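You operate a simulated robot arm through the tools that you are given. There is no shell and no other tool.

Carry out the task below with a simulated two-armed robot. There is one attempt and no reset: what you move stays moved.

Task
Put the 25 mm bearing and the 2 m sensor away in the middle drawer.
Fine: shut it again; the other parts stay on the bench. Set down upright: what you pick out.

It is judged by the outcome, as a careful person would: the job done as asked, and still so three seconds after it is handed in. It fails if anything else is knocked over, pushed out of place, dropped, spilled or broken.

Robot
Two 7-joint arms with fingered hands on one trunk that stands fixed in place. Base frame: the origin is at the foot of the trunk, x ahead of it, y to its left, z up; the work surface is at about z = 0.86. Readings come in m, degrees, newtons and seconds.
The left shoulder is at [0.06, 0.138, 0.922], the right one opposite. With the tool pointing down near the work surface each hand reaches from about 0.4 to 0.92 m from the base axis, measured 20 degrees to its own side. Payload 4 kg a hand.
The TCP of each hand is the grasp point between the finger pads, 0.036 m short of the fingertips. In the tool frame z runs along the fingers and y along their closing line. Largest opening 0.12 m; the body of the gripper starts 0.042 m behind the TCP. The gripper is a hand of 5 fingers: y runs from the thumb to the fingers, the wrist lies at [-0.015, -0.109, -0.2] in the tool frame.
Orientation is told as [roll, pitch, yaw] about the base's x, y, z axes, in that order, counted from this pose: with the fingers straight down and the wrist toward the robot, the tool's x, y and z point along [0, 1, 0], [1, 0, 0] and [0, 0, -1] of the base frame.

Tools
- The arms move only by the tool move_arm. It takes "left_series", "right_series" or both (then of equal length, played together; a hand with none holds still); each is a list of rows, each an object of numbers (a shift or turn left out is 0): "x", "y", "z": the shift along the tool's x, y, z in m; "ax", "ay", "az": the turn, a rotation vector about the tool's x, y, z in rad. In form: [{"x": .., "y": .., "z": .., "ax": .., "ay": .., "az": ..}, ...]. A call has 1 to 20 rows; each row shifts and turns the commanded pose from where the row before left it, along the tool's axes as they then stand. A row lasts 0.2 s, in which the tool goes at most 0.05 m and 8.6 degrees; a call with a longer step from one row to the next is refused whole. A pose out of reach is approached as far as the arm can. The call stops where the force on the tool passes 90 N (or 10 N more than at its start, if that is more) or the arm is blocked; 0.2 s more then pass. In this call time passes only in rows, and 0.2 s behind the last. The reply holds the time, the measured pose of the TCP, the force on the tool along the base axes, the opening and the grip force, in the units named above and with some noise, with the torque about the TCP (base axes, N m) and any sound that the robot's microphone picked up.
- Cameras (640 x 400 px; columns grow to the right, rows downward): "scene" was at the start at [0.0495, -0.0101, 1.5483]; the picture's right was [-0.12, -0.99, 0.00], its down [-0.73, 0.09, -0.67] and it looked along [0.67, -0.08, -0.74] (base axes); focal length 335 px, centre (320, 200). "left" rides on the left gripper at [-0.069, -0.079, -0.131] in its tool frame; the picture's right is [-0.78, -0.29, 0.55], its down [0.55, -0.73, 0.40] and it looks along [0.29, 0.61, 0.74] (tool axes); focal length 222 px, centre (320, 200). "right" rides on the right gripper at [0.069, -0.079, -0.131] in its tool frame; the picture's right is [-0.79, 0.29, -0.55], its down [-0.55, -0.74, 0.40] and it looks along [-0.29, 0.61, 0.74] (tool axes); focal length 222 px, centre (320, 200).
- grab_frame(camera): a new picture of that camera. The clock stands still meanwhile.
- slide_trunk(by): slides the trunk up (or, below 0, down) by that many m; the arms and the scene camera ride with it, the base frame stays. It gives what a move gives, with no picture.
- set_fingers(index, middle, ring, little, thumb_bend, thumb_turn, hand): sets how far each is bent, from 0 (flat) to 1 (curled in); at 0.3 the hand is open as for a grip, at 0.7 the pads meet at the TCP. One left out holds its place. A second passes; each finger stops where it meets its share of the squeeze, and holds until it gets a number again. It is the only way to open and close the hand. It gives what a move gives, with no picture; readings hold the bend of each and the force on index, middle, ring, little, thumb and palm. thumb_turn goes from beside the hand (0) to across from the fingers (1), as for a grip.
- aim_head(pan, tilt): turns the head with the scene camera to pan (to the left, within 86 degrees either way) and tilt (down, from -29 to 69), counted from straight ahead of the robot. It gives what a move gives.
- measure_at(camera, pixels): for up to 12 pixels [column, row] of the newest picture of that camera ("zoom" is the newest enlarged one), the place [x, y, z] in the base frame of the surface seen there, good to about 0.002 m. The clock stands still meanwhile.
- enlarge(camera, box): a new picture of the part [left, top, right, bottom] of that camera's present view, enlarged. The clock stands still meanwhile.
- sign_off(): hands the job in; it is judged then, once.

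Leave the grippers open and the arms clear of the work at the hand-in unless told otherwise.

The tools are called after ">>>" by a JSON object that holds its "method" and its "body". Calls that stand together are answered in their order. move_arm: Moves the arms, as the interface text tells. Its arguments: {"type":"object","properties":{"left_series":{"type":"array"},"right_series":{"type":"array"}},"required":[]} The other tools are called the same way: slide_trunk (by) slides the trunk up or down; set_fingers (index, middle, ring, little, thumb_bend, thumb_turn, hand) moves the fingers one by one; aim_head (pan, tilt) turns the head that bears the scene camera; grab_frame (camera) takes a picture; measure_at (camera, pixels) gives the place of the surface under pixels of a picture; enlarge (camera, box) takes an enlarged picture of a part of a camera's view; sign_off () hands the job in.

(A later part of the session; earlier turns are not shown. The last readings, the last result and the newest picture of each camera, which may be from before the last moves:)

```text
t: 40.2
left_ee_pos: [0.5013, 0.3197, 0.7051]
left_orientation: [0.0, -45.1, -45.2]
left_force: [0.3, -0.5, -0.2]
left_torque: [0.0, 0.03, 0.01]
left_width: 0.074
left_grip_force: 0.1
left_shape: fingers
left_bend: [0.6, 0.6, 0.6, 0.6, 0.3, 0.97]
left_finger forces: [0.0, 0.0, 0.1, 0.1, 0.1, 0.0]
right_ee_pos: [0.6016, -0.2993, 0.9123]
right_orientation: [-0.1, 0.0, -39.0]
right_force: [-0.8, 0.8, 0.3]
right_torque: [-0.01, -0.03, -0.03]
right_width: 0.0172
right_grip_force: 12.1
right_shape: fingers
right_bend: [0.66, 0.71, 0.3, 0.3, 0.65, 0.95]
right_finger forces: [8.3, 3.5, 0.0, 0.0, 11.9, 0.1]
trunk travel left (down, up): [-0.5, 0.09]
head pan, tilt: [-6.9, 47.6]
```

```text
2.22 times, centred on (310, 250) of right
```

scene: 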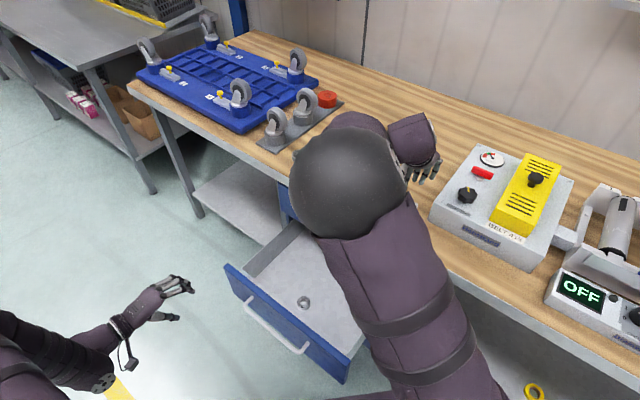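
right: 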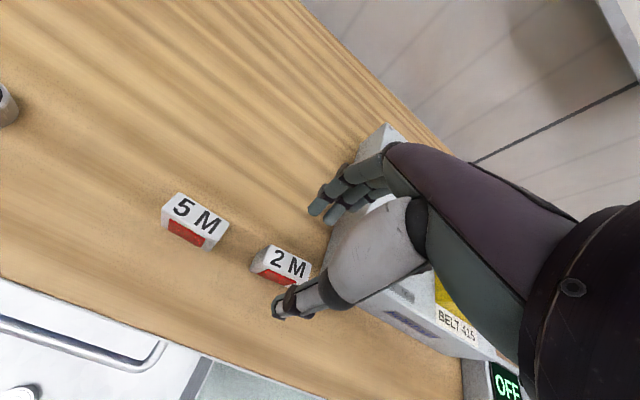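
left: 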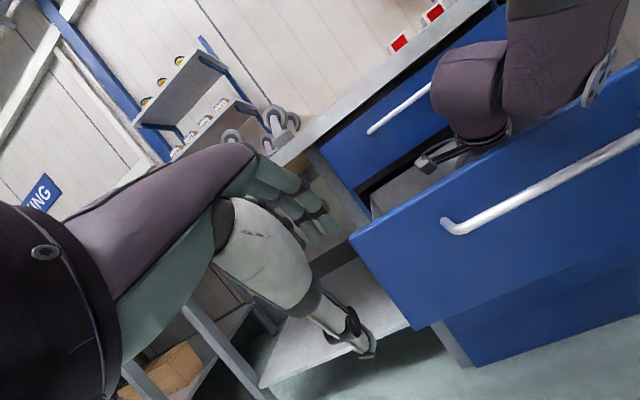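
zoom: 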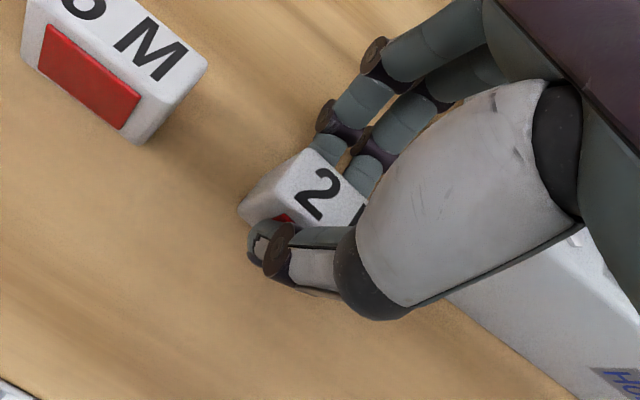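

Gripped: index 8.3, middle 3.5, thumb 11.9 N. The middle finger went further in, so the sensor may have turned a little; I measure its top edges.

>>> {"method": "measure_at", "body": {"camera": "zoom", "pixels": [[312, 156], [335, 170], [278, 205], [268, 213], [300, 180], [345, 215], [320, 220], [360, 210], [290, 165], [250, 205], [245, 215], [310, 225]]}}

```text
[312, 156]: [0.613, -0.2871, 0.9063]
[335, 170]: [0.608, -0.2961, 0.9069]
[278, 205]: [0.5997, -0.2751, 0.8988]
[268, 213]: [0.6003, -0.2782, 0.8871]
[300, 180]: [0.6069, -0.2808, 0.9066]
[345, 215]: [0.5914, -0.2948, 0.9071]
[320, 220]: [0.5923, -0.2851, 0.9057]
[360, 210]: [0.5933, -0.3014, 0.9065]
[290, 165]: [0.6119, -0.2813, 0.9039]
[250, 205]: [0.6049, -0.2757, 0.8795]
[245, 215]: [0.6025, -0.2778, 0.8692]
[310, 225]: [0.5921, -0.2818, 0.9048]
```

The sensor's end edge still runs at about −42°, so it has barely turned. Next I lift 5 cm slowly and look whether it hangs straight.

>>> {"method": "move_arm", "body": {"right_series": [{"z": -0.005}, {"z": -0.015}, {"z": -0.03}]}}

>>> {"method": "enlarge", "body": {"camera": "right", "box": [220, 160, 400, 340]}}

>>> {"method": "measure_at", "body": {"camera": "zoom", "pixels": [[312, 156], [335, 172], [300, 180], [345, 215], [320, 220], [360, 210], [290, 165], [250, 205], [245, 215], [270, 190]]}}

```text
t: 41.0
left_ee_pos: [0.5011, 0.3184, 0.7054]
left_orientation: [0.0, -45.1, -45.1]
left_force: [-0.6, 0.1, -1.0]
left_torque: [0.03, -0.02, 0.04]
left_width: 0.0739
left_grip_force: 0.1
left_shape: fingers
left_bend: [0.6, 0.6, 0.6, 0.6, 0.3, 0.97]
left_finger forces: [0.0, 0.0, 0.1, 0.1, 0.0, 0.1]
right_ee_pos: [0.6016, -0.3001, 0.9638]
right_orientation: [0.0, 0.1, -39.0]
right_force: [-0.2, 0.1, -0.4]
right_torque: [0.02, -0.05, 0.0]
right_width: 0.0168
right_grip_force: 12.4
right_shape: fingers
right_bend: [0.66, 0.71, 0.3, 0.3, 0.65, 0.95]
right_finger forces: [8.3, 3.5, 0.0, 0.0, 11.8, 0.1]
trunk travel left (down, up): [-0.5, 0.09]
head pan, tilt: [-6.9, 47.6]
```

```text
2.22 times, centred on (310, 250) of right
```

zoom: 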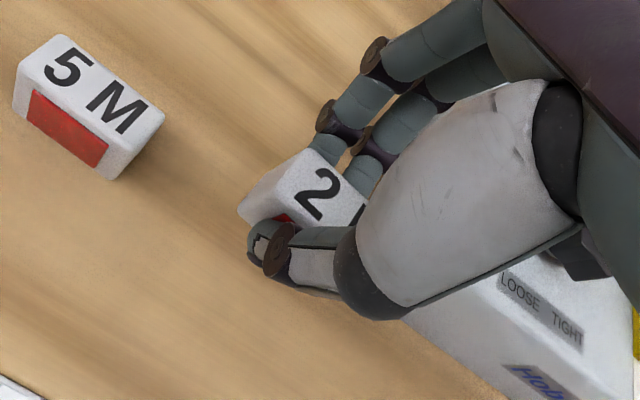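

```text
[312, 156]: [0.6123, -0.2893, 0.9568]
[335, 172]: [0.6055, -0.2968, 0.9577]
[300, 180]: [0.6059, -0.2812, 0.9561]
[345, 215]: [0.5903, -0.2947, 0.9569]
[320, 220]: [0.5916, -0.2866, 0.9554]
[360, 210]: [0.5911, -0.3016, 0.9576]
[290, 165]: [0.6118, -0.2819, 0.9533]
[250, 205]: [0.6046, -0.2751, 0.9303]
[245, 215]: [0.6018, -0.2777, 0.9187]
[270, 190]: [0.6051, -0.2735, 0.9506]
```

Held level: the top reads z ≈ 0.956 all over. Next I carry it out over the drawer, first straight away from the bench, then 6.7 cm along, aiming for s ≈ 0.28, n ≈ −0.405.

>>> {"method": "move_arm", "body": {"right_series": [{"x": 0.0035, "y": -0.033, "z": -0.01}, {"x": 0.0035, "y": -0.033, "z": -0.01}, {"x": 0.0035, "y": -0.033}, {"x": 0.0035, "y": -0.033}, {"x": 0.0035, "y": -0.033}, {"x": 0.0035, "y": -0.033}, {"x": 0.0035, "y": -0.033}, {"x": 0.0333, "y": 0.0035}, {"x": 0.0333, "y": 0.0035}]}}

>>> {"method": "grab_frame", "body": {"camera": "scene"}}

>>> {"method": "grab_frame", "body": {"camera": "right"}}

```text
t: 43.0
left_ee_pos: [0.5016, 0.3183, 0.7043]
left_orientation: [0.0, -45.1, -45.1]
left_force: [0.6, 0.9, 0.0]
left_torque: [0.0, 0.0, 0.03]
left_width: 0.0736
left_grip_force: 0.0
left_shape: fingers
left_bend: [0.6, 0.6, 0.6, 0.6, 0.3, 0.97]
left_finger forces: [0.0, 0.1, 0.0, 0.1, 0.0, 0.0]
right_ee_pos: [0.4848, -0.0878, 0.9817]
right_orientation: [0.0, -0.1, -39.1]
right_force: [0.7, 0.5, -0.6]
right_torque: [-0.05, 0.02, -0.02]
right_width: 0.0169
right_grip_force: 11.7
right_shape: fingers
right_bend: [0.66, 0.71, 0.3, 0.3, 0.65, 0.95]
right_finger forces: [8.2, 3.5, 0.1, 0.1, 11.7, 0.0]
trunk travel left (down, up): [-0.5, 0.09]
head pan, tilt: [-6.9, 47.6]
```

```text
taken
```

scene: 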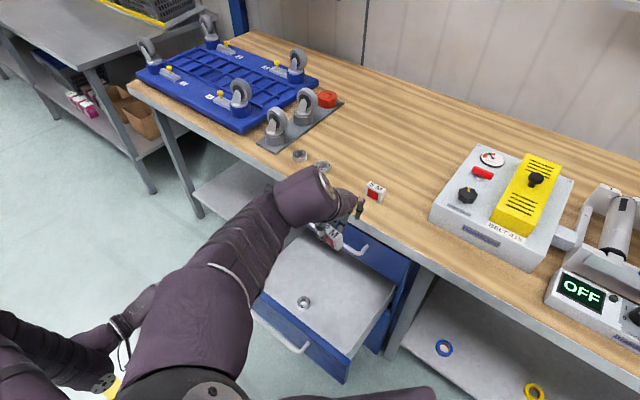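

```text
taken
```

right: 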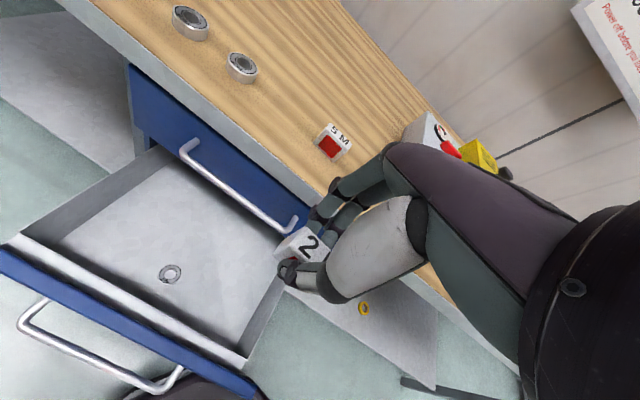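

Over the drawer at s 0.281, n −0.405, sensor held straight. Next I lower 0.2 m and check.

>>> {"method": "move_arm", "body": {"right_series": [{"z": 0.04}, {"z": 0.04}, {"z": 0.04}, {"z": 0.04}, {"z": 0.04}]}}

>>> {"method": "grab_frame", "body": {"camera": "scene"}}

>>> {"method": "grab_frame", "body": {"camera": "right"}}

```text
t: 44.2
left_ee_pos: [0.5014, 0.3178, 0.7046]
left_orientation: [0.0, -45.1, -45.0]
left_force: [0.3, 0.3, 0.0]
left_torque: [-0.01, -0.01, 0.02]
left_width: 0.0737
left_grip_force: 0.0
left_shape: fingers
left_bend: [0.6, 0.6, 0.6, 0.6, 0.3, 0.97]
left_finger forces: [0.0, 0.0, 0.0, 0.0, 0.1, 0.1]
right_ee_pos: [0.4849, -0.0891, 0.7831]
right_orientation: [0.0, 0.0, -39.1]
right_force: [0.8, -0.1, -1.5]
right_torque: [0.0, 0.0, 0.02]
right_width: 0.0166
right_grip_force: 11.5
right_shape: fingers
right_bend: [0.66, 0.71, 0.3, 0.3, 0.65, 0.95]
right_finger forces: [8.1, 3.6, 0.1, 0.0, 11.7, 0.0]
trunk travel left (down, up): [-0.5, 0.09]
head pan, tilt: [-6.9, 47.6]
```

```text
taken
```

scene: 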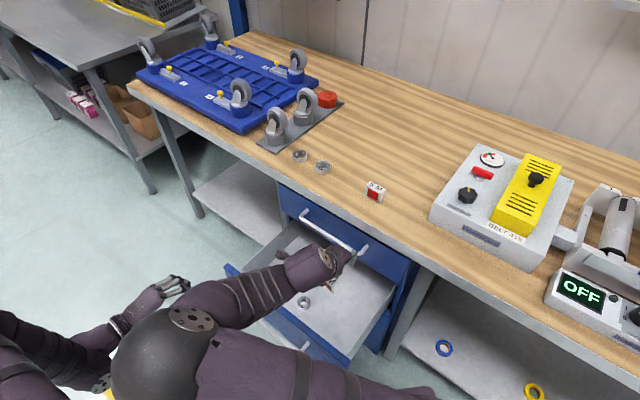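

```text
taken
```

right: 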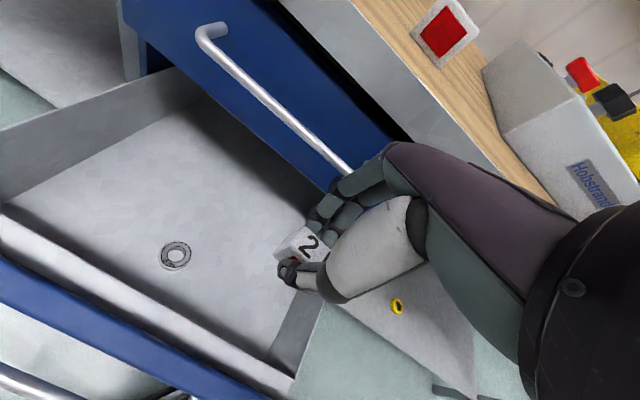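

All clear. I lower another 0.19 m.

>>> {"method": "move_arm", "body": {"right_series": [{"z": 0.04}, {"z": 0.04}, {"z": 0.04}, {"z": 0.04}, {"z": 0.03}]}}

>>> {"method": "grab_frame", "body": {"camera": "left"}}

>>> {"method": "grab_frame", "body": {"camera": "right"}}

>>> {"method": "grab_frame", "body": {"camera": "scene"}}

```text
t: 45.4
left_ee_pos: [0.5006, 0.3192, 0.7058]
left_orientation: [-0.1, -45.1, -45.1]
left_force: [0.8, -0.5, 0.2]
left_torque: [-0.01, 0.03, -0.03]
left_width: 0.0738
left_grip_force: 0.1
left_shape: fingers
left_bend: [0.6, 0.6, 0.6, 0.6, 0.3, 0.97]
left_finger forces: [0.0, 0.0, 0.1, 0.1, 0.0, 0.0]
right_ee_pos: [0.4857, -0.0892, 0.5909]
right_orientation: [0.1, 0.0, -39.0]
right_force: [0.5, 0.9, -1.3]
right_torque: [-0.03, -0.01, -0.01]
right_width: 0.0169
right_grip_force: 11.8
right_shape: fingers
right_bend: [0.66, 0.71, 0.3, 0.3, 0.65, 0.95]
right_finger forces: [8.2, 3.5, 0.1, 0.0, 11.7, 0.0]
trunk travel left (down, up): [-0.5, 0.09]
head pan, tilt: [-6.9, 47.6]
```

```text
taken
```

left: 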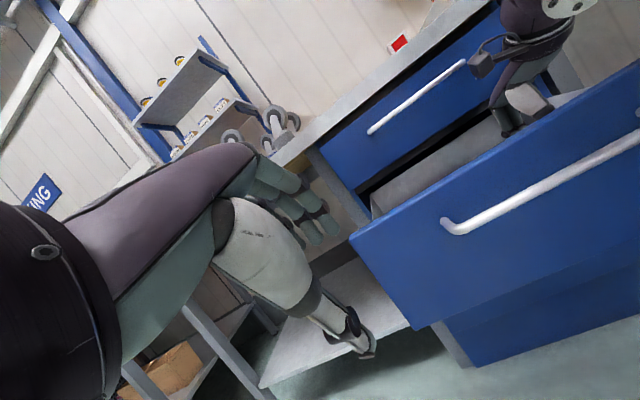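

```text
taken
```

right: 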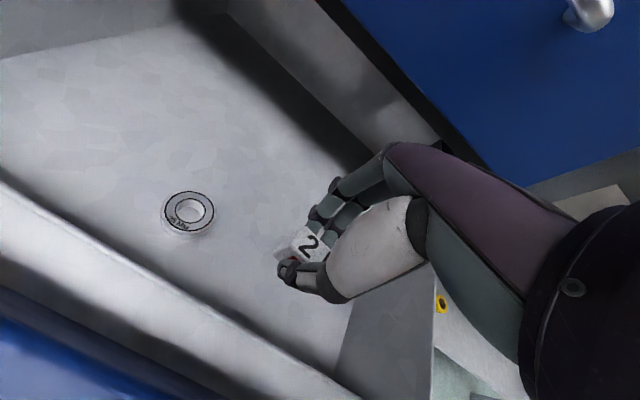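

```text
taken
```

scene: 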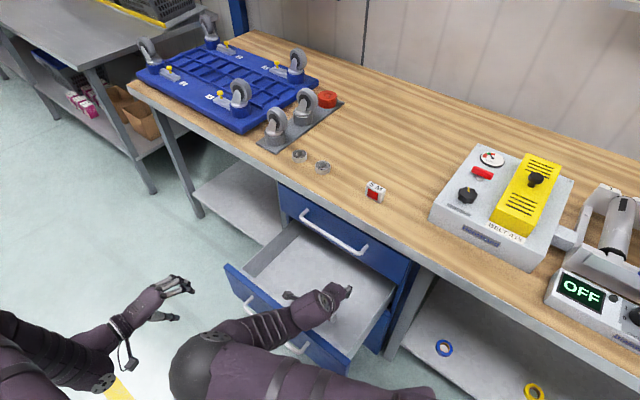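

About 6 cm above the floor, clear of the bearing. I lower 5.4 cm, then measure the remaining gap.

>>> {"method": "move_arm", "body": {"right_series": [{"z": 0.02}, {"z": 0.02}, {"z": 0.01}, {"z": 0.004}]}}

>>> {"method": "enlarge", "body": {"camera": "right", "box": [220, 160, 400, 340]}}

>>> {"method": "measure_at", "body": {"camera": "zoom", "pixels": [[300, 180], [335, 172], [345, 215], [320, 220], [360, 205], [150, 150], [150, 260], [250, 205]]}}

```text
t: 46.4
left_ee_pos: [0.5004, 0.3176, 0.7055]
left_orientation: [0.0, -45.1, -45.1]
left_force: [-0.7, -0.1, -0.8]
left_torque: [0.02, 0.02, 0.0]
left_width: 0.0738
left_grip_force: 0.0
left_shape: fingers
left_bend: [0.6, 0.6, 0.6, 0.6, 0.3, 0.97]
left_finger forces: [0.1, 0.1, 0.1, 0.0, 0.1, 0.0]
right_ee_pos: [0.4865, -0.0881, 0.5383]
right_orientation: [0.0, 0.0, -39.1]
right_force: [-1.1, -0.5, -0.3]
right_torque: [-0.01, -0.03, 0.02]
right_width: 0.0164
right_grip_force: 11.6
right_shape: fingers
right_bend: [0.66, 0.71, 0.3, 0.3, 0.65, 0.95]
right_finger forces: [8.1, 3.4, 0.0, 0.0, 11.8, 0.0]
trunk travel left (down, up): [-0.5, 0.09]
head pan, tilt: [-6.9, 47.6]
```

```text
2.22 times, centred on (310, 250) of right
```

zoom: 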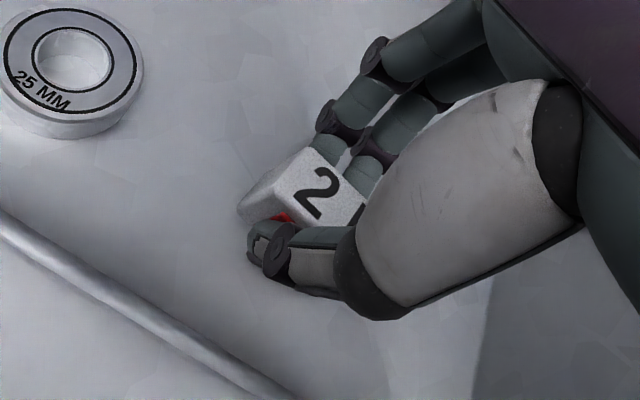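

```text
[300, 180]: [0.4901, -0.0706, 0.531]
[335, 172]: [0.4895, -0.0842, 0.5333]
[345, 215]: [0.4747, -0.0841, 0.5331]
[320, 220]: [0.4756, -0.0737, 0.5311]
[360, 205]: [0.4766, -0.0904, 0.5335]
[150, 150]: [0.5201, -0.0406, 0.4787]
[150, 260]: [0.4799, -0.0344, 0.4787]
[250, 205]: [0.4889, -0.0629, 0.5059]
```

Gap is about 7–8 mm, with a hint of tilt (one end ~2 mm lower), which the floor will level out. I lower 5 mm, then by millimetres, reading the force.

>>> {"method": "move_arm", "body": {"right_series": [{"z": 0.003}, {"z": 0.002}]}}

>>> {"method": "move_arm", "body": {"right_series": [{"z": 0.001}]}}

```text
t: 47.0
left_ee_pos: [0.5002, 0.3189, 0.7044]
left_orientation: [-0.1, -45.2, -45.0]
left_force: [1.1, -0.6, -0.1]
left_torque: [0.01, -0.03, -0.01]
left_width: 0.0737
left_grip_force: 0.0
left_shape: fingers
left_bend: [0.6, 0.6, 0.6, 0.6, 0.3, 0.97]
left_finger forces: [0.0, 0.0, 0.0, 0.1, 0.0, 0.1]
right_ee_pos: [0.4847, -0.0887, 0.5344]
right_orientation: [0.0, 0.1, -39.1]
right_force: [0.5, 0.7, -0.5]
right_torque: [0.0, -0.01, -0.01]
right_width: 0.0167
right_grip_force: 11.9
right_shape: fingers
right_bend: [0.66, 0.71, 0.3, 0.3, 0.65, 0.95]
right_finger forces: [8.1, 3.5, 0.0, 0.0, 11.7, 0.1]
trunk travel left (down, up): [-0.5, 0.09]
head pan, tilt: [-6.9, 47.6]
```

```text
t: 47.4
left_ee_pos: [0.5019, 0.3185, 0.704]
left_orientation: [0.0, -45.1, -45.0]
left_force: [-0.8, -0.1, -0.2]
left_torque: [-0.01, 0.02, -0.06]
left_width: 0.0739
left_grip_force: 0.1
left_shape: fingers
left_bend: [0.6, 0.6, 0.6, 0.6, 0.3, 0.97]
left_finger forces: [0.0, 0.0, 0.1, 0.0, 0.0, 0.0]
right_ee_pos: [0.485, -0.0894, 0.5325]
right_orientation: [0.1, 0.3, -39.1]
right_force: [0.2, -0.6, -1.3]
right_torque: [-0.01, 0.01, -0.05]
right_width: 0.0168
right_grip_force: 12.1
right_shape: fingers
right_bend: [0.66, 0.71, 0.3, 0.3, 0.65, 0.95]
right_finger forces: [8.2, 3.5, 0.0, 0.0, 11.7, 0.0]
trunk travel left (down, up): [-0.5, 0.09]
head pan, tilt: [-6.9, 47.6]
```

No contact yet. Another 1 mm, then one more if needed.

>>> {"method": "move_arm", "body": {"right_series": [{"z": 0.001}]}}

>>> {"method": "move_arm", "body": {"right_series": [{"z": 0.0008}]}}

```text
t: 47.8
left_ee_pos: [0.5013, 0.3178, 0.7047]
left_orientation: [0.0, -45.1, -45.1]
left_force: [1.1, -0.4, -0.4]
left_torque: [-0.01, 0.02, 0.0]
left_width: 0.0737
left_grip_force: 0.0
left_shape: fingers
left_bend: [0.6, 0.6, 0.6, 0.6, 0.3, 0.97]
left_finger forces: [0.1, 0.0, 0.0, 0.0, 0.1, 0.1]
right_ee_pos: [0.4859, -0.0874, 0.5317]
right_orientation: [0.1, 0.3, -38.9]
right_force: [-0.7, -0.4, 0.3]
right_torque: [0.02, -0.02, 0.01]
right_width: 0.0169
right_grip_force: 11.4
right_shape: fingers
right_bend: [0.66, 0.71, 0.3, 0.3, 0.65, 0.95]
right_finger forces: [8.1, 3.5, 0.1, 0.0, 11.8, 0.0]
trunk travel left (down, up): [-0.5, 0.09]
head pan, tilt: [-6.9, 47.6]
```

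```text
t: 48.2
left_ee_pos: [0.5016, 0.319, 0.7046]
left_orientation: [0.0, -45.0, -45.2]
left_force: [-0.2, -1.0, 0.7]
left_torque: [0.01, 0.0, -0.02]
left_width: 0.0738
left_grip_force: 0.0
left_shape: fingers
left_bend: [0.6, 0.6, 0.6, 0.6, 0.3, 0.97]
left_finger forces: [0.0, 0.0, 0.0, 0.0, 0.0, 0.0]
right_ee_pos: [0.483, -0.0883, 0.5303]
right_orientation: [1.1, 1.1, -38.1]
right_force: [0.4, 1.1, -1.1]
right_torque: [0.0, -0.01, -0.03]
right_width: 0.0168
right_grip_force: 11.9
right_shape: fingers
right_bend: [0.66, 0.71, 0.3, 0.3, 0.65, 0.95]
right_finger forces: [8.1, 3.5, 0.1, 0.0, 11.6, 0.1]
trunk travel left (down, up): [-0.5, 0.09]
head pan, tilt: [-6.9, 47.6]
```

The orientation has begun to drift by 1°, so the arm is near a joint limit here. I step back 2 mm up and instead lower the trunk a little, keeping the arm's own pose.

>>> {"method": "move_arm", "body": {"right_series": [{"z": -0.002}]}}

>>> {"method": "slide_trunk", "body": {"by": -0.003}}

```text
t: 48.6
left_ee_pos: [0.5004, 0.3187, 0.7042]
left_orientation: [0.0, -45.1, -45.1]
left_force: [0.5, -0.8, -0.9]
left_torque: [0.0, 0.02, 0.0]
left_width: 0.0737
left_grip_force: 0.0
left_shape: fingers
left_bend: [0.6, 0.6, 0.6, 0.6, 0.3, 0.97]
left_finger forces: [0.0, 0.0, 0.1, 0.1, 0.0, 0.0]
right_ee_pos: [0.4858, -0.0889, 0.5338]
right_orientation: [0.0, 0.2, -39.1]
right_force: [-0.3, 0.8, 0.1]
right_torque: [0.02, 0.02, 0.02]
right_width: 0.0168
right_grip_force: 11.9
right_shape: fingers
right_bend: [0.66, 0.71, 0.3, 0.3, 0.65, 0.95]
right_finger forces: [8.1, 3.5, 0.0, 0.1, 11.7, 0.0]
trunk travel left (down, up): [-0.5, 0.09]
head pan, tilt: [-6.9, 47.6]
```

```text
t: 49.1
left_ee_pos: [0.501, 0.3177, 0.7007]
left_orientation: [0.0, -45.0, -45.1]
left_force: [-0.4, 0.4, -0.2]
left_torque: [-0.02, -0.02, -0.02]
left_width: 0.074
left_grip_force: 0.0
left_shape: fingers
left_bend: [0.6, 0.6, 0.6, 0.6, 0.3, 0.97]
left_finger forces: [0.0, 0.0, 0.0, 0.0, 0.0, 0.0]
right_ee_pos: [0.4847, -0.0887, 0.5301]
right_orientation: [-0.1, 0.1, -39.0]
right_force: [0.1, -0.6, -0.2]
right_torque: [0.0, 0.0, 0.0]
right_width: 0.0167
right_grip_force: 11.9
right_shape: fingers
right_bend: [0.66, 0.71, 0.3, 0.3, 0.65, 0.95]
right_finger forces: [8.2, 3.5, 0.0, 0.1, 11.8, 0.0]
trunk travel left (down, up): [-0.497, 0.093]
head pan, tilt: [-6.9, 47.6]
```

That works with the orientation kept. No contact yet at 0.530; I slide down 1.5 mm more.

>>> {"method": "slide_trunk", "body": {"by": -0.0015}}

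>>> {"method": "enlarge", "body": {"camera": "right", "box": [220, 160, 400, 340]}}

>>> {"method": "measure_at", "body": {"camera": "zoom", "pixels": [[300, 180], [335, 172], [345, 215], [320, 220], [360, 205], [150, 150], [150, 260], [250, 205], [242, 210], [238, 225], [310, 160]]}}

```text
t: 49.6
left_ee_pos: [0.5006, 0.3182, 0.7003]
left_orientation: [0.1, -45.1, -45.1]
left_force: [-0.7, -0.6, -0.1]
left_torque: [-0.01, 0.05, 0.02]
left_width: 0.0738
left_grip_force: 0.1
left_shape: fingers
left_bend: [0.6, 0.6, 0.6, 0.6, 0.3, 0.97]
left_finger forces: [0.0, 0.1, 0.1, 0.0, 0.0, 0.0]
right_ee_pos: [0.486, -0.0885, 0.5301]
right_orientation: [0.1, 0.1, -38.9]
right_force: [0.1, -1.6, 3.0]
right_torque: [0.01, -0.01, 0.01]
right_width: 0.0169
right_grip_force: 11.3
right_shape: fingers
right_bend: [0.66, 0.71, 0.3, 0.3, 0.66, 0.95]
right_finger forces: [8.9, 3.4, 0.0, 0.0, 11.6, 0.0]
trunk travel left (down, up): [-0.496, 0.094]
head pan, tilt: [-6.9, 47.6]
```

```text
2.22 times, centred on (310, 250) of right
```

zoom: 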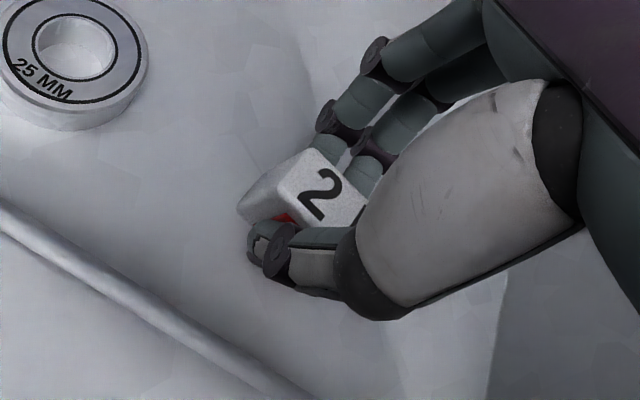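

```text
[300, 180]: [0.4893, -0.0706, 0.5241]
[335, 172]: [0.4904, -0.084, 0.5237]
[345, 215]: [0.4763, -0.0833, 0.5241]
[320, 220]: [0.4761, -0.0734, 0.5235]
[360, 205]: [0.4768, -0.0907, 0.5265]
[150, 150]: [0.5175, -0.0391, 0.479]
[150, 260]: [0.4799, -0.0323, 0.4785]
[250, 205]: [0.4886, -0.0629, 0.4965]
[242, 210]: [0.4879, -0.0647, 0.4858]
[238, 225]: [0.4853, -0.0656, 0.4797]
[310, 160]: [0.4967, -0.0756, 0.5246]
```

Contact: 3 N on the sensor, its top level at z ≈ 0.524. I open index, middle and thumb to 0.45.

>>> {"method": "set_fingers", "body": {"hand": "right", "index": 0.45, "middle": 0.45, "thumb_bend": 0.45}}

>>> {"method": "enlarge", "body": {"camera": "right", "box": [220, 160, 400, 340]}}

>>> {"method": "measure_at", "body": {"camera": "zoom", "pixels": [[300, 180], [335, 172], [345, 215], [320, 220], [285, 195], [310, 160], [330, 235]]}}

```text
t: 50.6
left_ee_pos: [0.5025, 0.3187, 0.7008]
left_orientation: [-0.1, -45.1, -45.1]
left_force: [-0.1, -0.5, -0.6]
left_torque: [-0.01, 0.01, 0.01]
left_width: 0.0741
left_grip_force: 0.0
left_shape: fingers
left_bend: [0.6, 0.6, 0.6, 0.6, 0.3, 0.97]
left_finger forces: [0.0, 0.1, 0.0, 0.1, 0.0, 0.0]
right_ee_pos: [0.4854, -0.0884, 0.5281]
right_orientation: [0.1, 0.2, -39.0]
right_force: [0.2, -0.4, -0.4]
right_torque: [-0.01, 0.02, -0.01]
right_width: 0.0748
right_grip_force: 0.0
right_shape: fingers
right_bend: [0.45, 0.45, 0.3, 0.3, 0.45, 0.97]
right_finger forces: [0.0, 0.1, 0.1, 0.0, 0.1, 0.1]
trunk travel left (down, up): [-0.496, 0.094]
head pan, tilt: [-6.9, 47.6]
```

```text
2.22 times, centred on (310, 250) of right
```

zoom: 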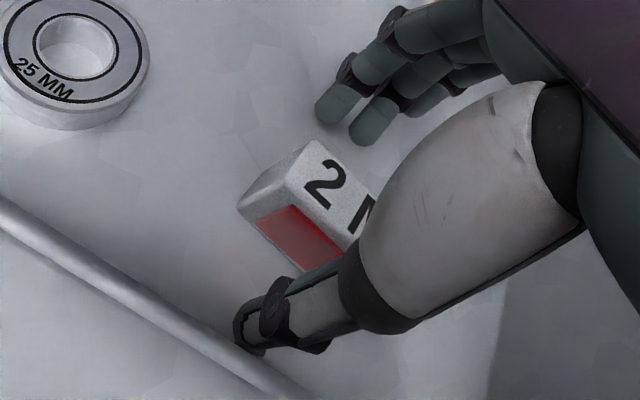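

```text
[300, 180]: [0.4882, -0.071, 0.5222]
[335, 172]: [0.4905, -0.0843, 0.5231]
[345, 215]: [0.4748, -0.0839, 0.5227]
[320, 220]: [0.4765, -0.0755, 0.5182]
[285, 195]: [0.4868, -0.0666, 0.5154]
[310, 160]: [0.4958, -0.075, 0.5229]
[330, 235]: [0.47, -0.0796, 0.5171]
```

The sensor stands upright, label up, free of the fingers. I rise straight up 6 cm and check it.

>>> {"method": "move_arm", "body": {"right_series": [{"z": -0.01}, {"z": -0.02}, {"z": -0.03}]}}

>>> {"method": "grab_frame", "body": {"camera": "right"}}

```text
t: 51.4
left_ee_pos: [0.5019, 0.3187, 0.6987]
left_orientation: [0.1, -45.2, -45.1]
left_force: [0.2, 0.4, -0.6]
left_torque: [0.0, 0.01, 0.02]
left_width: 0.0739
left_grip_force: 0.0
left_shape: fingers
left_bend: [0.6, 0.6, 0.6, 0.6, 0.3, 0.97]
left_finger forces: [0.0, 0.0, 0.1, 0.0, 0.0, 0.0]
right_ee_pos: [0.4849, -0.0894, 0.5874]
right_orientation: [0.0, 0.3, -39.0]
right_force: [0.9, -0.8, 0.3]
right_torque: [0.01, 0.03, -0.02]
right_width: 0.0746
right_grip_force: 0.0
right_shape: fingers
right_bend: [0.45, 0.45, 0.3, 0.3, 0.45, 0.97]
right_finger forces: [0.0, 0.0, 0.0, 0.0, 0.1, 0.1]
trunk travel left (down, up): [-0.496, 0.094]
head pan, tilt: [-6.9, 47.6]
```

```text
taken
```

right: 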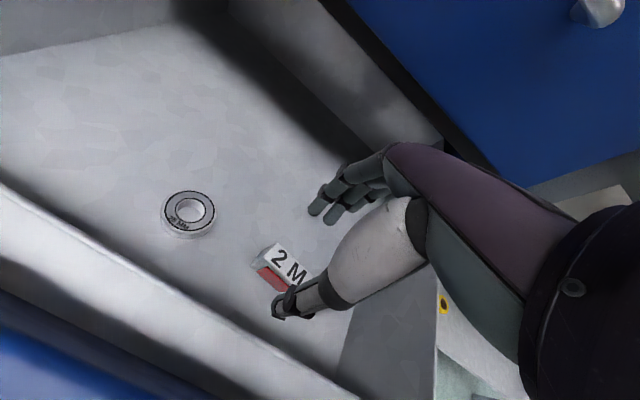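

Both parts rest well in the drawer. Next I raise the right hand 0.4 m straight up, the same way it came.

>>> {"method": "move_arm", "body": {"right_series": [{"z": -0.04}, {"z": -0.04}, {"z": -0.04}, {"z": -0.04}, {"z": -0.04}, {"z": -0.04}, {"z": -0.04}, {"z": -0.04}, {"z": -0.04}, {"z": -0.04}]}}

>>> {"method": "grab_frame", "body": {"camera": "scene"}}

```text
t: 53.6
left_ee_pos: [0.5004, 0.3188, 0.7004]
left_orientation: [-0.1, -45.1, -45.1]
left_force: [0.4, -0.2, -0.4]
left_torque: [0.01, 0.04, 0.0]
left_width: 0.0738
left_grip_force: 0.0
left_shape: fingers
left_bend: [0.6, 0.6, 0.6, 0.6, 0.3, 0.97]
left_finger forces: [0.1, 0.0, 0.0, 0.1, 0.1, 0.0]
right_ee_pos: [0.4872, -0.089, 0.9898]
right_orientation: [0.0, 0.1, -39.0]
right_force: [-0.1, -0.9, -0.1]
right_torque: [-0.02, 0.03, 0.02]
right_width: 0.0745
right_grip_force: 0.0
right_shape: fingers
right_bend: [0.45, 0.45, 0.3, 0.3, 0.45, 0.97]
right_finger forces: [0.0, 0.0, 0.0, 0.1, 0.1, 0.1]
trunk travel left (down, up): [-0.496, 0.094]
head pan, tilt: [-6.9, 47.6]
```

```text
taken
```

scene: 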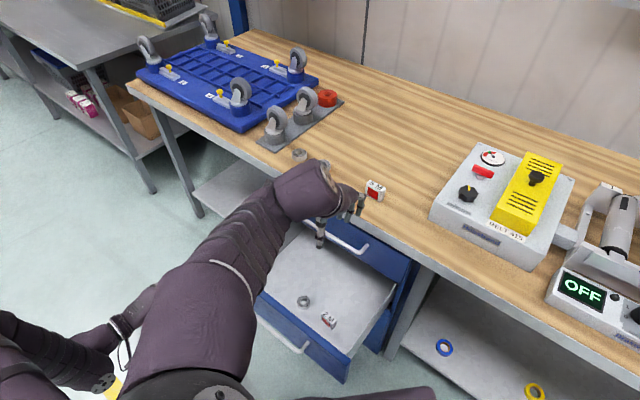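

Bearing and sensor stand in the drawer at (304,301) and (328,320). Next I bring the right hand back up to where it started, turn it straight again, and open it.

>>> {"method": "move_arm", "body": {"right_series": [{"x": -0.01, "y": 0.015, "z": -0.035}, {"x": -0.0187, "y": 0.0322, "z": -0.0222}, {"x": -0.0187, "y": 0.0322, "z": -0.0222}, {"x": -0.0187, "y": 0.0322, "z": -0.0222}, {"x": -0.0187, "y": 0.0322, "z": -0.0222}, {"x": -0.0187, "y": 0.0322, "z": -0.0222}, {"x": -0.0187, "y": 0.0322, "z": -0.0222}, {"x": -0.0187, "y": 0.0322, "z": -0.0222}, {"az": -0.1135}, {"az": -0.1135}, {"az": -0.1135}, {"az": -0.1135}, {"az": -0.1135}, {"az": -0.1135}]}}

>>> {"method": "set_fingers", "body": {"hand": "right", "index": 0.3, "middle": 0.3, "ring": 0.3, "little": 0.3, "thumb_bend": 0.3}}

>>> {"method": "grab_frame", "body": {"camera": "scene"}}

```text
t: 56.6
left_ee_pos: [0.5013, 0.3193, 0.7003]
left_orientation: [0.0, -45.1, -45.1]
left_force: [0.4, 0.2, -0.2]
left_torque: [0.01, -0.03, 0.01]
left_width: 0.0738
left_grip_force: 0.1
left_shape: fingers
left_bend: [0.6, 0.6, 0.6, 0.6, 0.3, 0.97]
left_finger forces: [0.0, 0.0, 0.0, 0.0, 0.0, 0.0]
right_ee_pos: [0.5854, -0.3524, 1.1791]
right_orientation: [0.1, 0.2, 0.0]
right_force: [0.2, 0.2, 0.6]
right_torque: [0.01, -0.01, -0.02]
right_width: 0.0746
right_grip_force: 0.1
right_shape: fingers
right_bend: [0.45, 0.45, 0.3, 0.3, 0.45, 0.97]
right_finger forces: [0.1, 0.0, 0.0, 0.0, 0.1, 0.0]
trunk travel left (down, up): [-0.496, 0.094]
head pan, tilt: [-6.9, 47.6]
```

```text
t: 57.6
left_ee_pos: [0.4999, 0.3182, 0.7002]
left_orientation: [0.0, -45.2, -45.1]
left_force: [-0.3, -0.5, 0.1]
left_torque: [-0.01, -0.01, 0.02]
left_width: 0.0741
left_grip_force: 0.0
left_shape: fingers
left_bend: [0.6, 0.6, 0.6, 0.6, 0.3, 0.97]
left_finger forces: [0.0, 0.0, 0.0, 0.0, 0.0, 0.1]
right_ee_pos: [0.5836, -0.3512, 1.1776]
right_orientation: [0.1, 0.1, 0.1]
right_force: [-0.5, 0.1, 0.5]
right_torque: [0.03, 0.0, -0.02]
right_width: 0.1189
right_grip_force: 0.1
right_shape: fingers
right_bend: [0.3, 0.3, 0.3, 0.3, 0.3, 0.97]
right_finger forces: [0.0, 0.0, 0.0, 0.0, 0.0, 0.0]
trunk travel left (down, up): [-0.496, 0.094]
head pan, tilt: [-6.9, 47.6]
```

```text
taken
```

scene: 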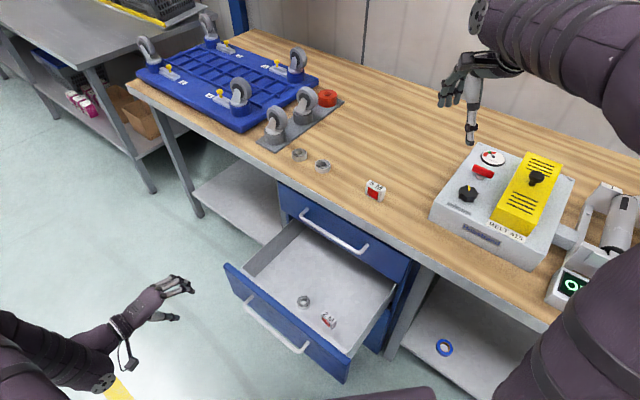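

Everything else on the bench is where it was, and the right arm is clear. Now I shut the drawer with the left hand: first slide it back in front of the handle (−0.199 m along tool x).

>>> {"method": "move_arm", "body": {"left_series": [{"x": -0.0397}, {"x": -0.0397}, {"x": -0.0397}, {"x": -0.0397}, {"x": -0.0397, "y": 0.0093}, {"z": 0.03}, {"z": 0.03}]}}

>>> {"method": "enlarge", "body": {"camera": "scene", "box": [210, 250, 350, 390]}}

>>> {"method": "measure_at", "body": {"camera": "zoom", "pixels": [[320, 305], [345, 325], [300, 290], [395, 300], [450, 330], [380, 230]]}}

```text
t: 59.2
left_ee_pos: [0.3954, 0.1432, 0.6649]
left_orientation: [0.1, -45.0, -45.1]
left_force: [-0.7, -0.2, 0.0]
left_torque: [-0.01, 0.0, 0.02]
left_width: 0.0739
left_grip_force: 0.1
left_shape: fingers
left_bend: [0.6, 0.6, 0.6, 0.6, 0.3, 0.97]
left_finger forces: [0.0, 0.0, 0.0, 0.0, 0.1, 0.0]
right_ee_pos: [0.5849, -0.3509, 1.178]
right_orientation: [0.1, 0.2, 0.0]
right_force: [-0.7, -0.4, -0.3]
right_torque: [-0.03, 0.0, -0.01]
right_width: 0.119
right_grip_force: 0.1
right_shape: fingers
right_bend: [0.3, 0.3, 0.3, 0.3, 0.3, 0.97]
right_finger forces: [0.0, 0.0, 0.0, 0.1, 0.0, 0.1]
trunk travel left (down, up): [-0.496, 0.094]
head pan, tilt: [-6.9, 47.6]
```

```text
2.86 times, centred on (280, 320) of scene
```

zoom: 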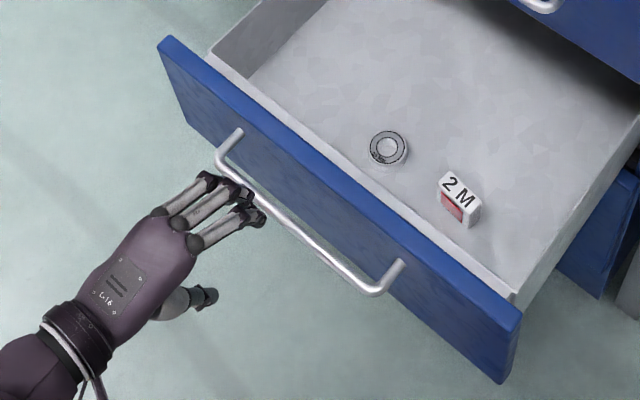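

```text
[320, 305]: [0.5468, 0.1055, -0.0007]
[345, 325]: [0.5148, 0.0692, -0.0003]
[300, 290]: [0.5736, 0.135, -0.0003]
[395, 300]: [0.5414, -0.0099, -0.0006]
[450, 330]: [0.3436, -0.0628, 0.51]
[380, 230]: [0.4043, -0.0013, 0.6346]
```

Clear view: both parts stand well inside, and the hand is just above the handle. I measure the bar itself along (280,210)–(350,270).

>>> {"method": "measure_at", "body": {"camera": "zoom", "pixels": [[290, 220], [300, 229], [310, 237], [320, 246], [330, 254], [340, 262], [450, 300], [300, 180], [265, 215], [240, 195]]}}

```text
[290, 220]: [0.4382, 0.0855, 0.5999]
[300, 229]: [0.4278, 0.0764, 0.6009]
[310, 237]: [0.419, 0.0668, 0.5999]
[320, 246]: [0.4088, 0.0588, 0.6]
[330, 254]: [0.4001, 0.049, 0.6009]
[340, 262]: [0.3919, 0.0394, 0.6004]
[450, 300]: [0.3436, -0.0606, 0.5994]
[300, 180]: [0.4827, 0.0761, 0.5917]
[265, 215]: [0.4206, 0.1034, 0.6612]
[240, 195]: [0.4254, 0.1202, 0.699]
```

The bar's top is at n ≈ −0.249, z 0.600. Remaining advance is 0.082 m along the fingers, so that tips pass behind the bar without touching the front.

>>> {"method": "move_arm", "body": {"left_series": [{"z": 0.03, "y": 0.001}, {"z": 0.025}, {"z": 0.015}, {"z": 0.012}]}}

>>> {"method": "enlarge", "body": {"camera": "scene", "box": [210, 250, 350, 390]}}

```text
t: 60.2
left_ee_pos: [0.4362, 0.1019, 0.6076]
left_orientation: [0.0, -45.1, -45.1]
left_force: [-1.1, 0.6, 0.5]
left_torque: [-0.02, -0.02, -0.03]
left_width: 0.0737
left_grip_force: 0.0
left_shape: fingers
left_bend: [0.6, 0.6, 0.6, 0.6, 0.3, 0.97]
left_finger forces: [0.0, 1.4, 0.0, 0.1, 0.1, 0.0]
right_ee_pos: [0.5846, -0.3521, 1.1781]
right_orientation: [0.1, 0.1, 0.0]
right_force: [0.4, 0.5, 0.1]
right_torque: [0.0, -0.02, 0.03]
right_width: 0.1187
right_grip_force: 0.1
right_shape: fingers
right_bend: [0.3, 0.3, 0.3, 0.3, 0.3, 0.97]
right_finger forces: [0.1, 0.0, 0.0, 0.0, 0.1, 0.1]
trunk travel left (down, up): [-0.496, 0.094]
head pan, tilt: [-6.9, 47.6]
```

```text
2.86 times, centred on (280, 320) of scene
```

zoom: 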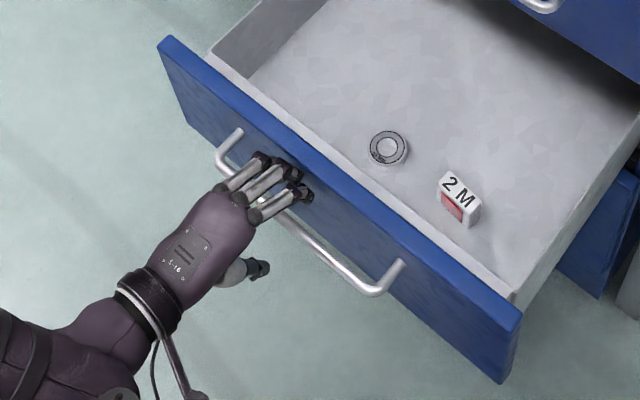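

The fingertips just touch the drawer front (1.4 N). Next I push inward gently (y and z equally), 9 cm at first, slowly so nothing inside tips.

>>> {"method": "move_arm", "body": {"left_series": [{"y": 0.0028, "z": 0.0028}, {"y": 0.0053, "z": 0.0053}, {"y": 0.0085, "z": 0.0085}, {"y": 0.0106, "z": 0.0106}, {"y": 0.0106, "z": 0.0106}, {"y": 0.0106, "z": 0.0106}, {"y": 0.0085, "z": 0.0085}, {"y": 0.0053, "z": 0.0053}]}}

>>> {"method": "enlarge", "body": {"camera": "scene", "box": [230, 220, 390, 380]}}

```text
t: 62.0
left_ee_pos: [0.4992, 0.0395, 0.6085]
left_orientation: [0.0, -45.1, -45.0]
left_force: [-0.3, 1.3, 0.2]
left_torque: [-0.01, 0.01, 0.05]
left_width: 0.0737
left_grip_force: 0.4
left_shape: fingers
left_bend: [0.6, 0.61, 0.6, 0.6, 0.3, 0.97]
left_finger forces: [0.0, 1.0, 0.0, 0.1, 0.0, 0.0]
right_ee_pos: [0.5851, -0.3512, 1.1783]
right_orientation: [0.1, 0.1, 0.0]
right_force: [0.8, 0.0, -0.2]
right_torque: [0.03, -0.02, 0.06]
right_width: 0.1189
right_grip_force: 0.0
right_shape: fingers
right_bend: [0.3, 0.3, 0.3, 0.3, 0.3, 0.97]
right_finger forces: [0.0, 0.1, 0.0, 0.1, 0.1, 0.0]
trunk travel left (down, up): [-0.496, 0.094]
head pan, tilt: [-6.9, 47.6]
```

```text
2.50 times, centred on (310, 300) of scene
```

zoom: 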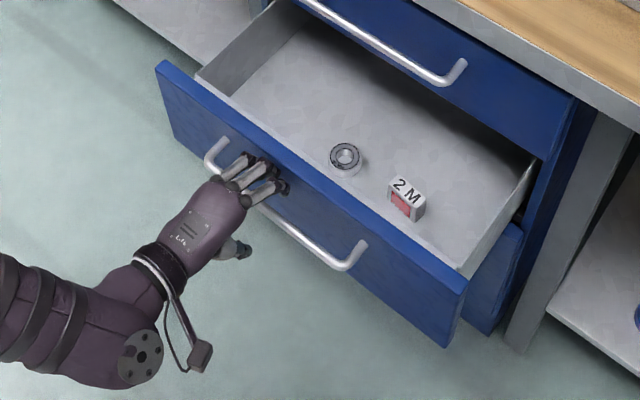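

The drawer slides in smoothly and both parts stand still. I push a further 0.12 m the same way.

>>> {"method": "move_arm", "body": {"left_series": [{"y": 0.0035, "z": 0.0035}, {"y": 0.007, "z": 0.007}, {"y": 0.0095, "z": 0.0095}, {"y": 0.0106, "z": 0.0106}, {"y": 0.0106, "z": 0.0106}, {"y": 0.0106, "z": 0.0106}, {"y": 0.0106, "z": 0.0106}, {"y": 0.0095, "z": 0.0095}, {"y": 0.007, "z": 0.007}, {"y": 0.0035, "z": 0.0035}]}}

>>> {"method": "enlarge", "body": {"camera": "scene", "box": [260, 190, 400, 330]}}

```text
t: 64.2
left_ee_pos: [0.5808, -0.0431, 0.6066]
left_orientation: [0.1, -45.1, -45.2]
left_force: [-1.0, 1.0, -0.1]
left_torque: [-0.07, -0.04, 0.01]
left_width: 0.0738
left_grip_force: 0.9
left_shape: fingers
left_bend: [0.6, 0.61, 0.6, 0.6, 0.3, 0.97]
left_finger forces: [0.0, 1.5, 0.0, 0.1, 0.1, 0.0]
right_ee_pos: [0.5846, -0.351, 1.1777]
right_orientation: [0.0, 0.1, 0.0]
right_force: [-0.1, -1.0, -0.3]
right_torque: [-0.03, 0.0, -0.02]
right_width: 0.1191
right_grip_force: 0.1
right_shape: fingers
right_bend: [0.3, 0.3, 0.3, 0.3, 0.3, 0.97]
right_finger forces: [0.0, 0.0, 0.1, 0.1, 0.0, 0.1]
trunk travel left (down, up): [-0.496, 0.094]
head pan, tilt: [-6.9, 47.6]
```

```text
2.86 times, centred on (330, 260) of scene
```

zoom: 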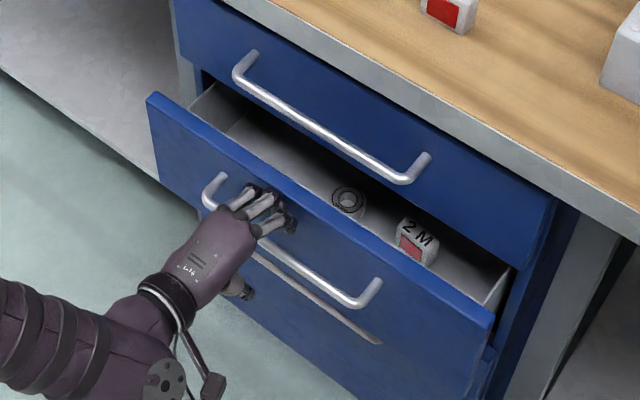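

Still steady. About 7 cm remain; I push 5.5 cm slower, then look.

>>> {"method": "move_arm", "body": {"left_series": [{"y": 0.003, "z": 0.003}, {"y": 0.005, "z": 0.005}, {"y": 0.006, "z": 0.006}, {"y": 0.006, "z": 0.006}, {"y": 0.006, "z": 0.006}, {"y": 0.005, "z": 0.005}, {"y": 0.004, "z": 0.004}, {"y": 0.003, "z": 0.003}, {"y": 0.002, "z": 0.002}]}}

>>> {"method": "enlarge", "body": {"camera": "scene", "box": [260, 190, 400, 330]}}

>>> {"method": "grab_frame", "body": {"camera": "left"}}

```text
t: 66.2
left_ee_pos: [0.6213, -0.0835, 0.6076]
left_orientation: [0.1, -45.2, -45.1]
left_force: [0.0, -0.4, 0.6]
left_torque: [0.02, 0.01, 0.0]
left_width: 0.0735
left_grip_force: 0.1
left_shape: fingers
left_bend: [0.6, 0.6, 0.6, 0.6, 0.3, 0.97]
left_finger forces: [0.0, 0.1, 0.1, 0.0, 0.1, 0.0]
right_ee_pos: [0.5842, -0.3507, 1.1779]
right_orientation: [0.1, 0.0, 0.0]
right_force: [-0.3, -0.3, 0.3]
right_torque: [-0.01, -0.04, -0.01]
right_width: 0.1188
right_grip_force: 0.1
right_shape: fingers
right_bend: [0.3, 0.3, 0.3, 0.3, 0.3, 0.97]
right_finger forces: [0.0, 0.0, 0.0, 0.0, 0.1, 0.0]
trunk travel left (down, up): [-0.496, 0.094]
head pan, tilt: [-6.9, 47.6]
```

```text
2.86 times, centred on (330, 260) of scene
```

zoom: 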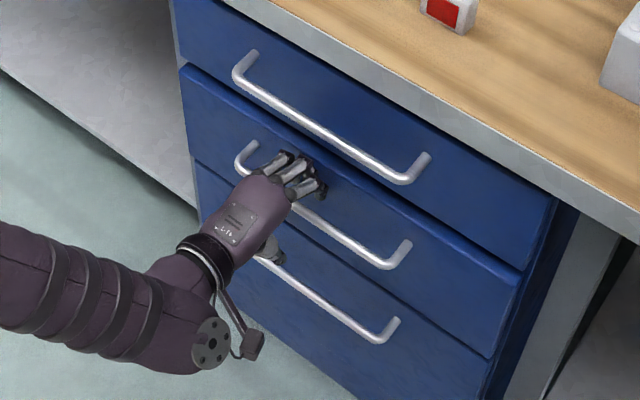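

```text
taken
```

left: 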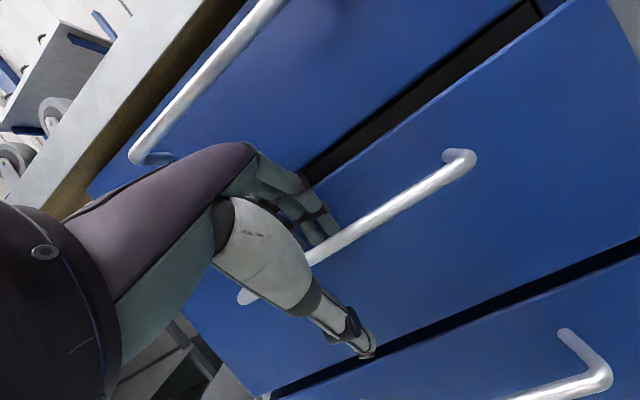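

The drawer looks shut and has gone in ahead of my fingers (no force left). I measure its front and bar against the values from before (front x − y ≈ 0.788, bar ≈ 0.728).

>>> {"method": "enlarge", "body": {"camera": "scene", "box": [270, 220, 430, 320]}}

>>> {"method": "measure_at", "body": {"camera": "zoom", "pixels": [[290, 218], [320, 238], [300, 175], [400, 300], [110, 60], [450, 260], [470, 190], [430, 165], [330, 130], [430, 290], [450, 330], [130, 100]]}}

```text
4.00 times, centred on (350, 270) of scene
```

zoom: 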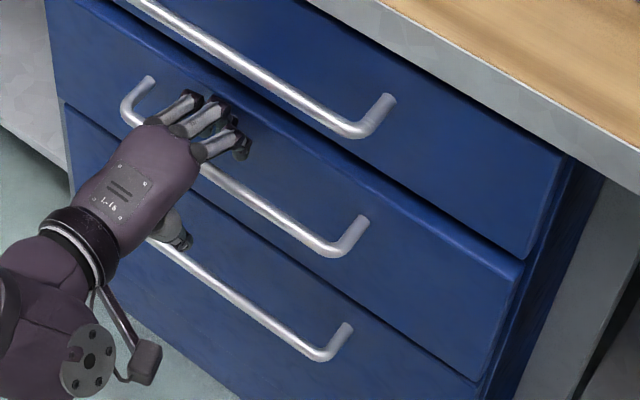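

```text
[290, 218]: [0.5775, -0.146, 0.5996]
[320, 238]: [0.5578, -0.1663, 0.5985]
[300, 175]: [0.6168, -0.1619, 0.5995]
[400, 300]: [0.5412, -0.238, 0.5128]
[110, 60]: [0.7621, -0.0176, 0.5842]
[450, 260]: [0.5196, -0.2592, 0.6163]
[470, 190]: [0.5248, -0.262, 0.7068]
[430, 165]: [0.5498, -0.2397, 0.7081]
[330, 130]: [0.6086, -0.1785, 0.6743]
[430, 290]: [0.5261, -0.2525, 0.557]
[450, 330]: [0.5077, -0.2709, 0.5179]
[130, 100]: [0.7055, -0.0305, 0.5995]
```

The front reads x − y ≈ 0.779 against 0.788 when shut, so it is still about 6 mm open. I push on by millimetres until it meets its stop.

>>> {"method": "move_arm", "body": {"left_series": [{"y": 0.0015, "z": 0.0015}, {"y": 0.0015, "z": 0.0015}, {"y": 0.0015, "z": 0.0015}, {"y": 0.0015, "z": 0.0015}]}}

>>> {"method": "enlarge", "body": {"camera": "scene", "box": [270, 220, 430, 320]}}

>>> {"method": "measure_at", "body": {"camera": "zoom", "pixels": [[300, 175], [400, 300], [450, 260], [430, 290], [450, 330], [470, 190], [430, 165], [400, 230], [290, 218]]}}

```text
t: 67.2
left_ee_pos: [0.6268, -0.0885, 0.6073]
left_orientation: [0.0, -45.0, -45.1]
left_force: [-0.3, 1.0, 0.2]
left_torque: [-0.04, -0.02, 0.06]
left_width: 0.0735
left_grip_force: 0.9
left_shape: fingers
left_bend: [0.6, 0.6, 0.6, 0.6, 0.3, 0.97]
left_finger forces: [0.1, 0.9, 0.0, 0.0, 0.1, 0.1]
right_ee_pos: [0.5853, -0.3499, 1.1782]
right_orientation: [0.1, 0.1, 0.1]
right_force: [-0.4, 0.0, 0.1]
right_torque: [-0.03, -0.02, 0.0]
right_width: 0.1189
right_grip_force: 0.0
right_shape: fingers
right_bend: [0.3, 0.3, 0.3, 0.3, 0.3, 0.97]
right_finger forces: [0.1, 0.1, 0.0, 0.0, 0.0, 0.1]
trunk travel left (down, up): [-0.496, 0.094]
head pan, tilt: [-6.9, 47.6]
```

```text
4.00 times, centred on (350, 270) of scene
```

zoom: 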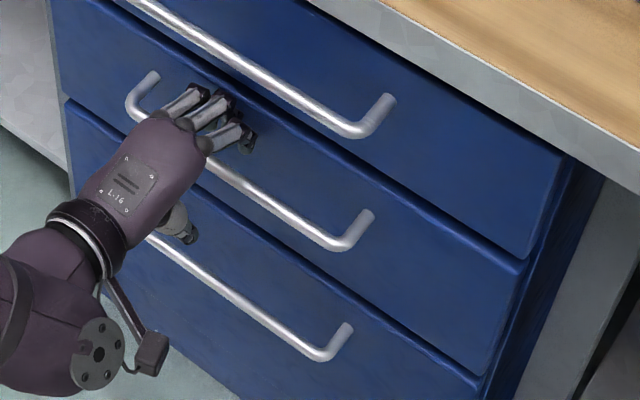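

```text
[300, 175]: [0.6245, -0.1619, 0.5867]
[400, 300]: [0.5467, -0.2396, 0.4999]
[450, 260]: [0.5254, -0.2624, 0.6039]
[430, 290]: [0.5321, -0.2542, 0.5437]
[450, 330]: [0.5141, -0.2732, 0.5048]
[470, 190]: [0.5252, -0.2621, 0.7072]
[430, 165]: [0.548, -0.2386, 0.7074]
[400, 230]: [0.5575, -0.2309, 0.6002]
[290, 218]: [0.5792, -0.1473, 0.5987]
```

Front now x − y ≈ 0.787, the same as the top drawer (0.787). I press 2–3 mm more to make sure it is on its stop.

>>> {"method": "move_arm", "body": {"left_series": [{"y": 0.001, "z": 0.001}, {"y": 0.001, "z": 0.001}]}}

```text
t: 67.8
left_ee_pos: [0.628, -0.0903, 0.6075]
left_orientation: [-0.1, -45.0, -45.0]
left_force: [-4.7, 4.2, 1.4]
left_torque: [-0.1, -0.11, 0.04]
left_width: 0.0738
left_grip_force: 2.8
left_shape: fingers
left_bend: [0.6, 0.62, 0.6, 0.6, 0.3, 0.97]
left_finger forces: [0.0, 6.0, 0.0, 0.0, 0.0, 0.0]
right_ee_pos: [0.5841, -0.3508, 1.1791]
right_orientation: [0.1, 0.1, 0.1]
right_force: [-0.1, -0.3, -0.3]
right_torque: [-0.02, -0.02, 0.02]
right_width: 0.1187
right_grip_force: 0.1
right_shape: fingers
right_bend: [0.3, 0.3, 0.3, 0.3, 0.3, 0.97]
right_finger forces: [0.0, 0.0, 0.1, 0.0, 0.0, 0.1]
trunk travel left (down, up): [-0.496, 0.094]
head pan, tilt: [-6.9, 47.6]
```

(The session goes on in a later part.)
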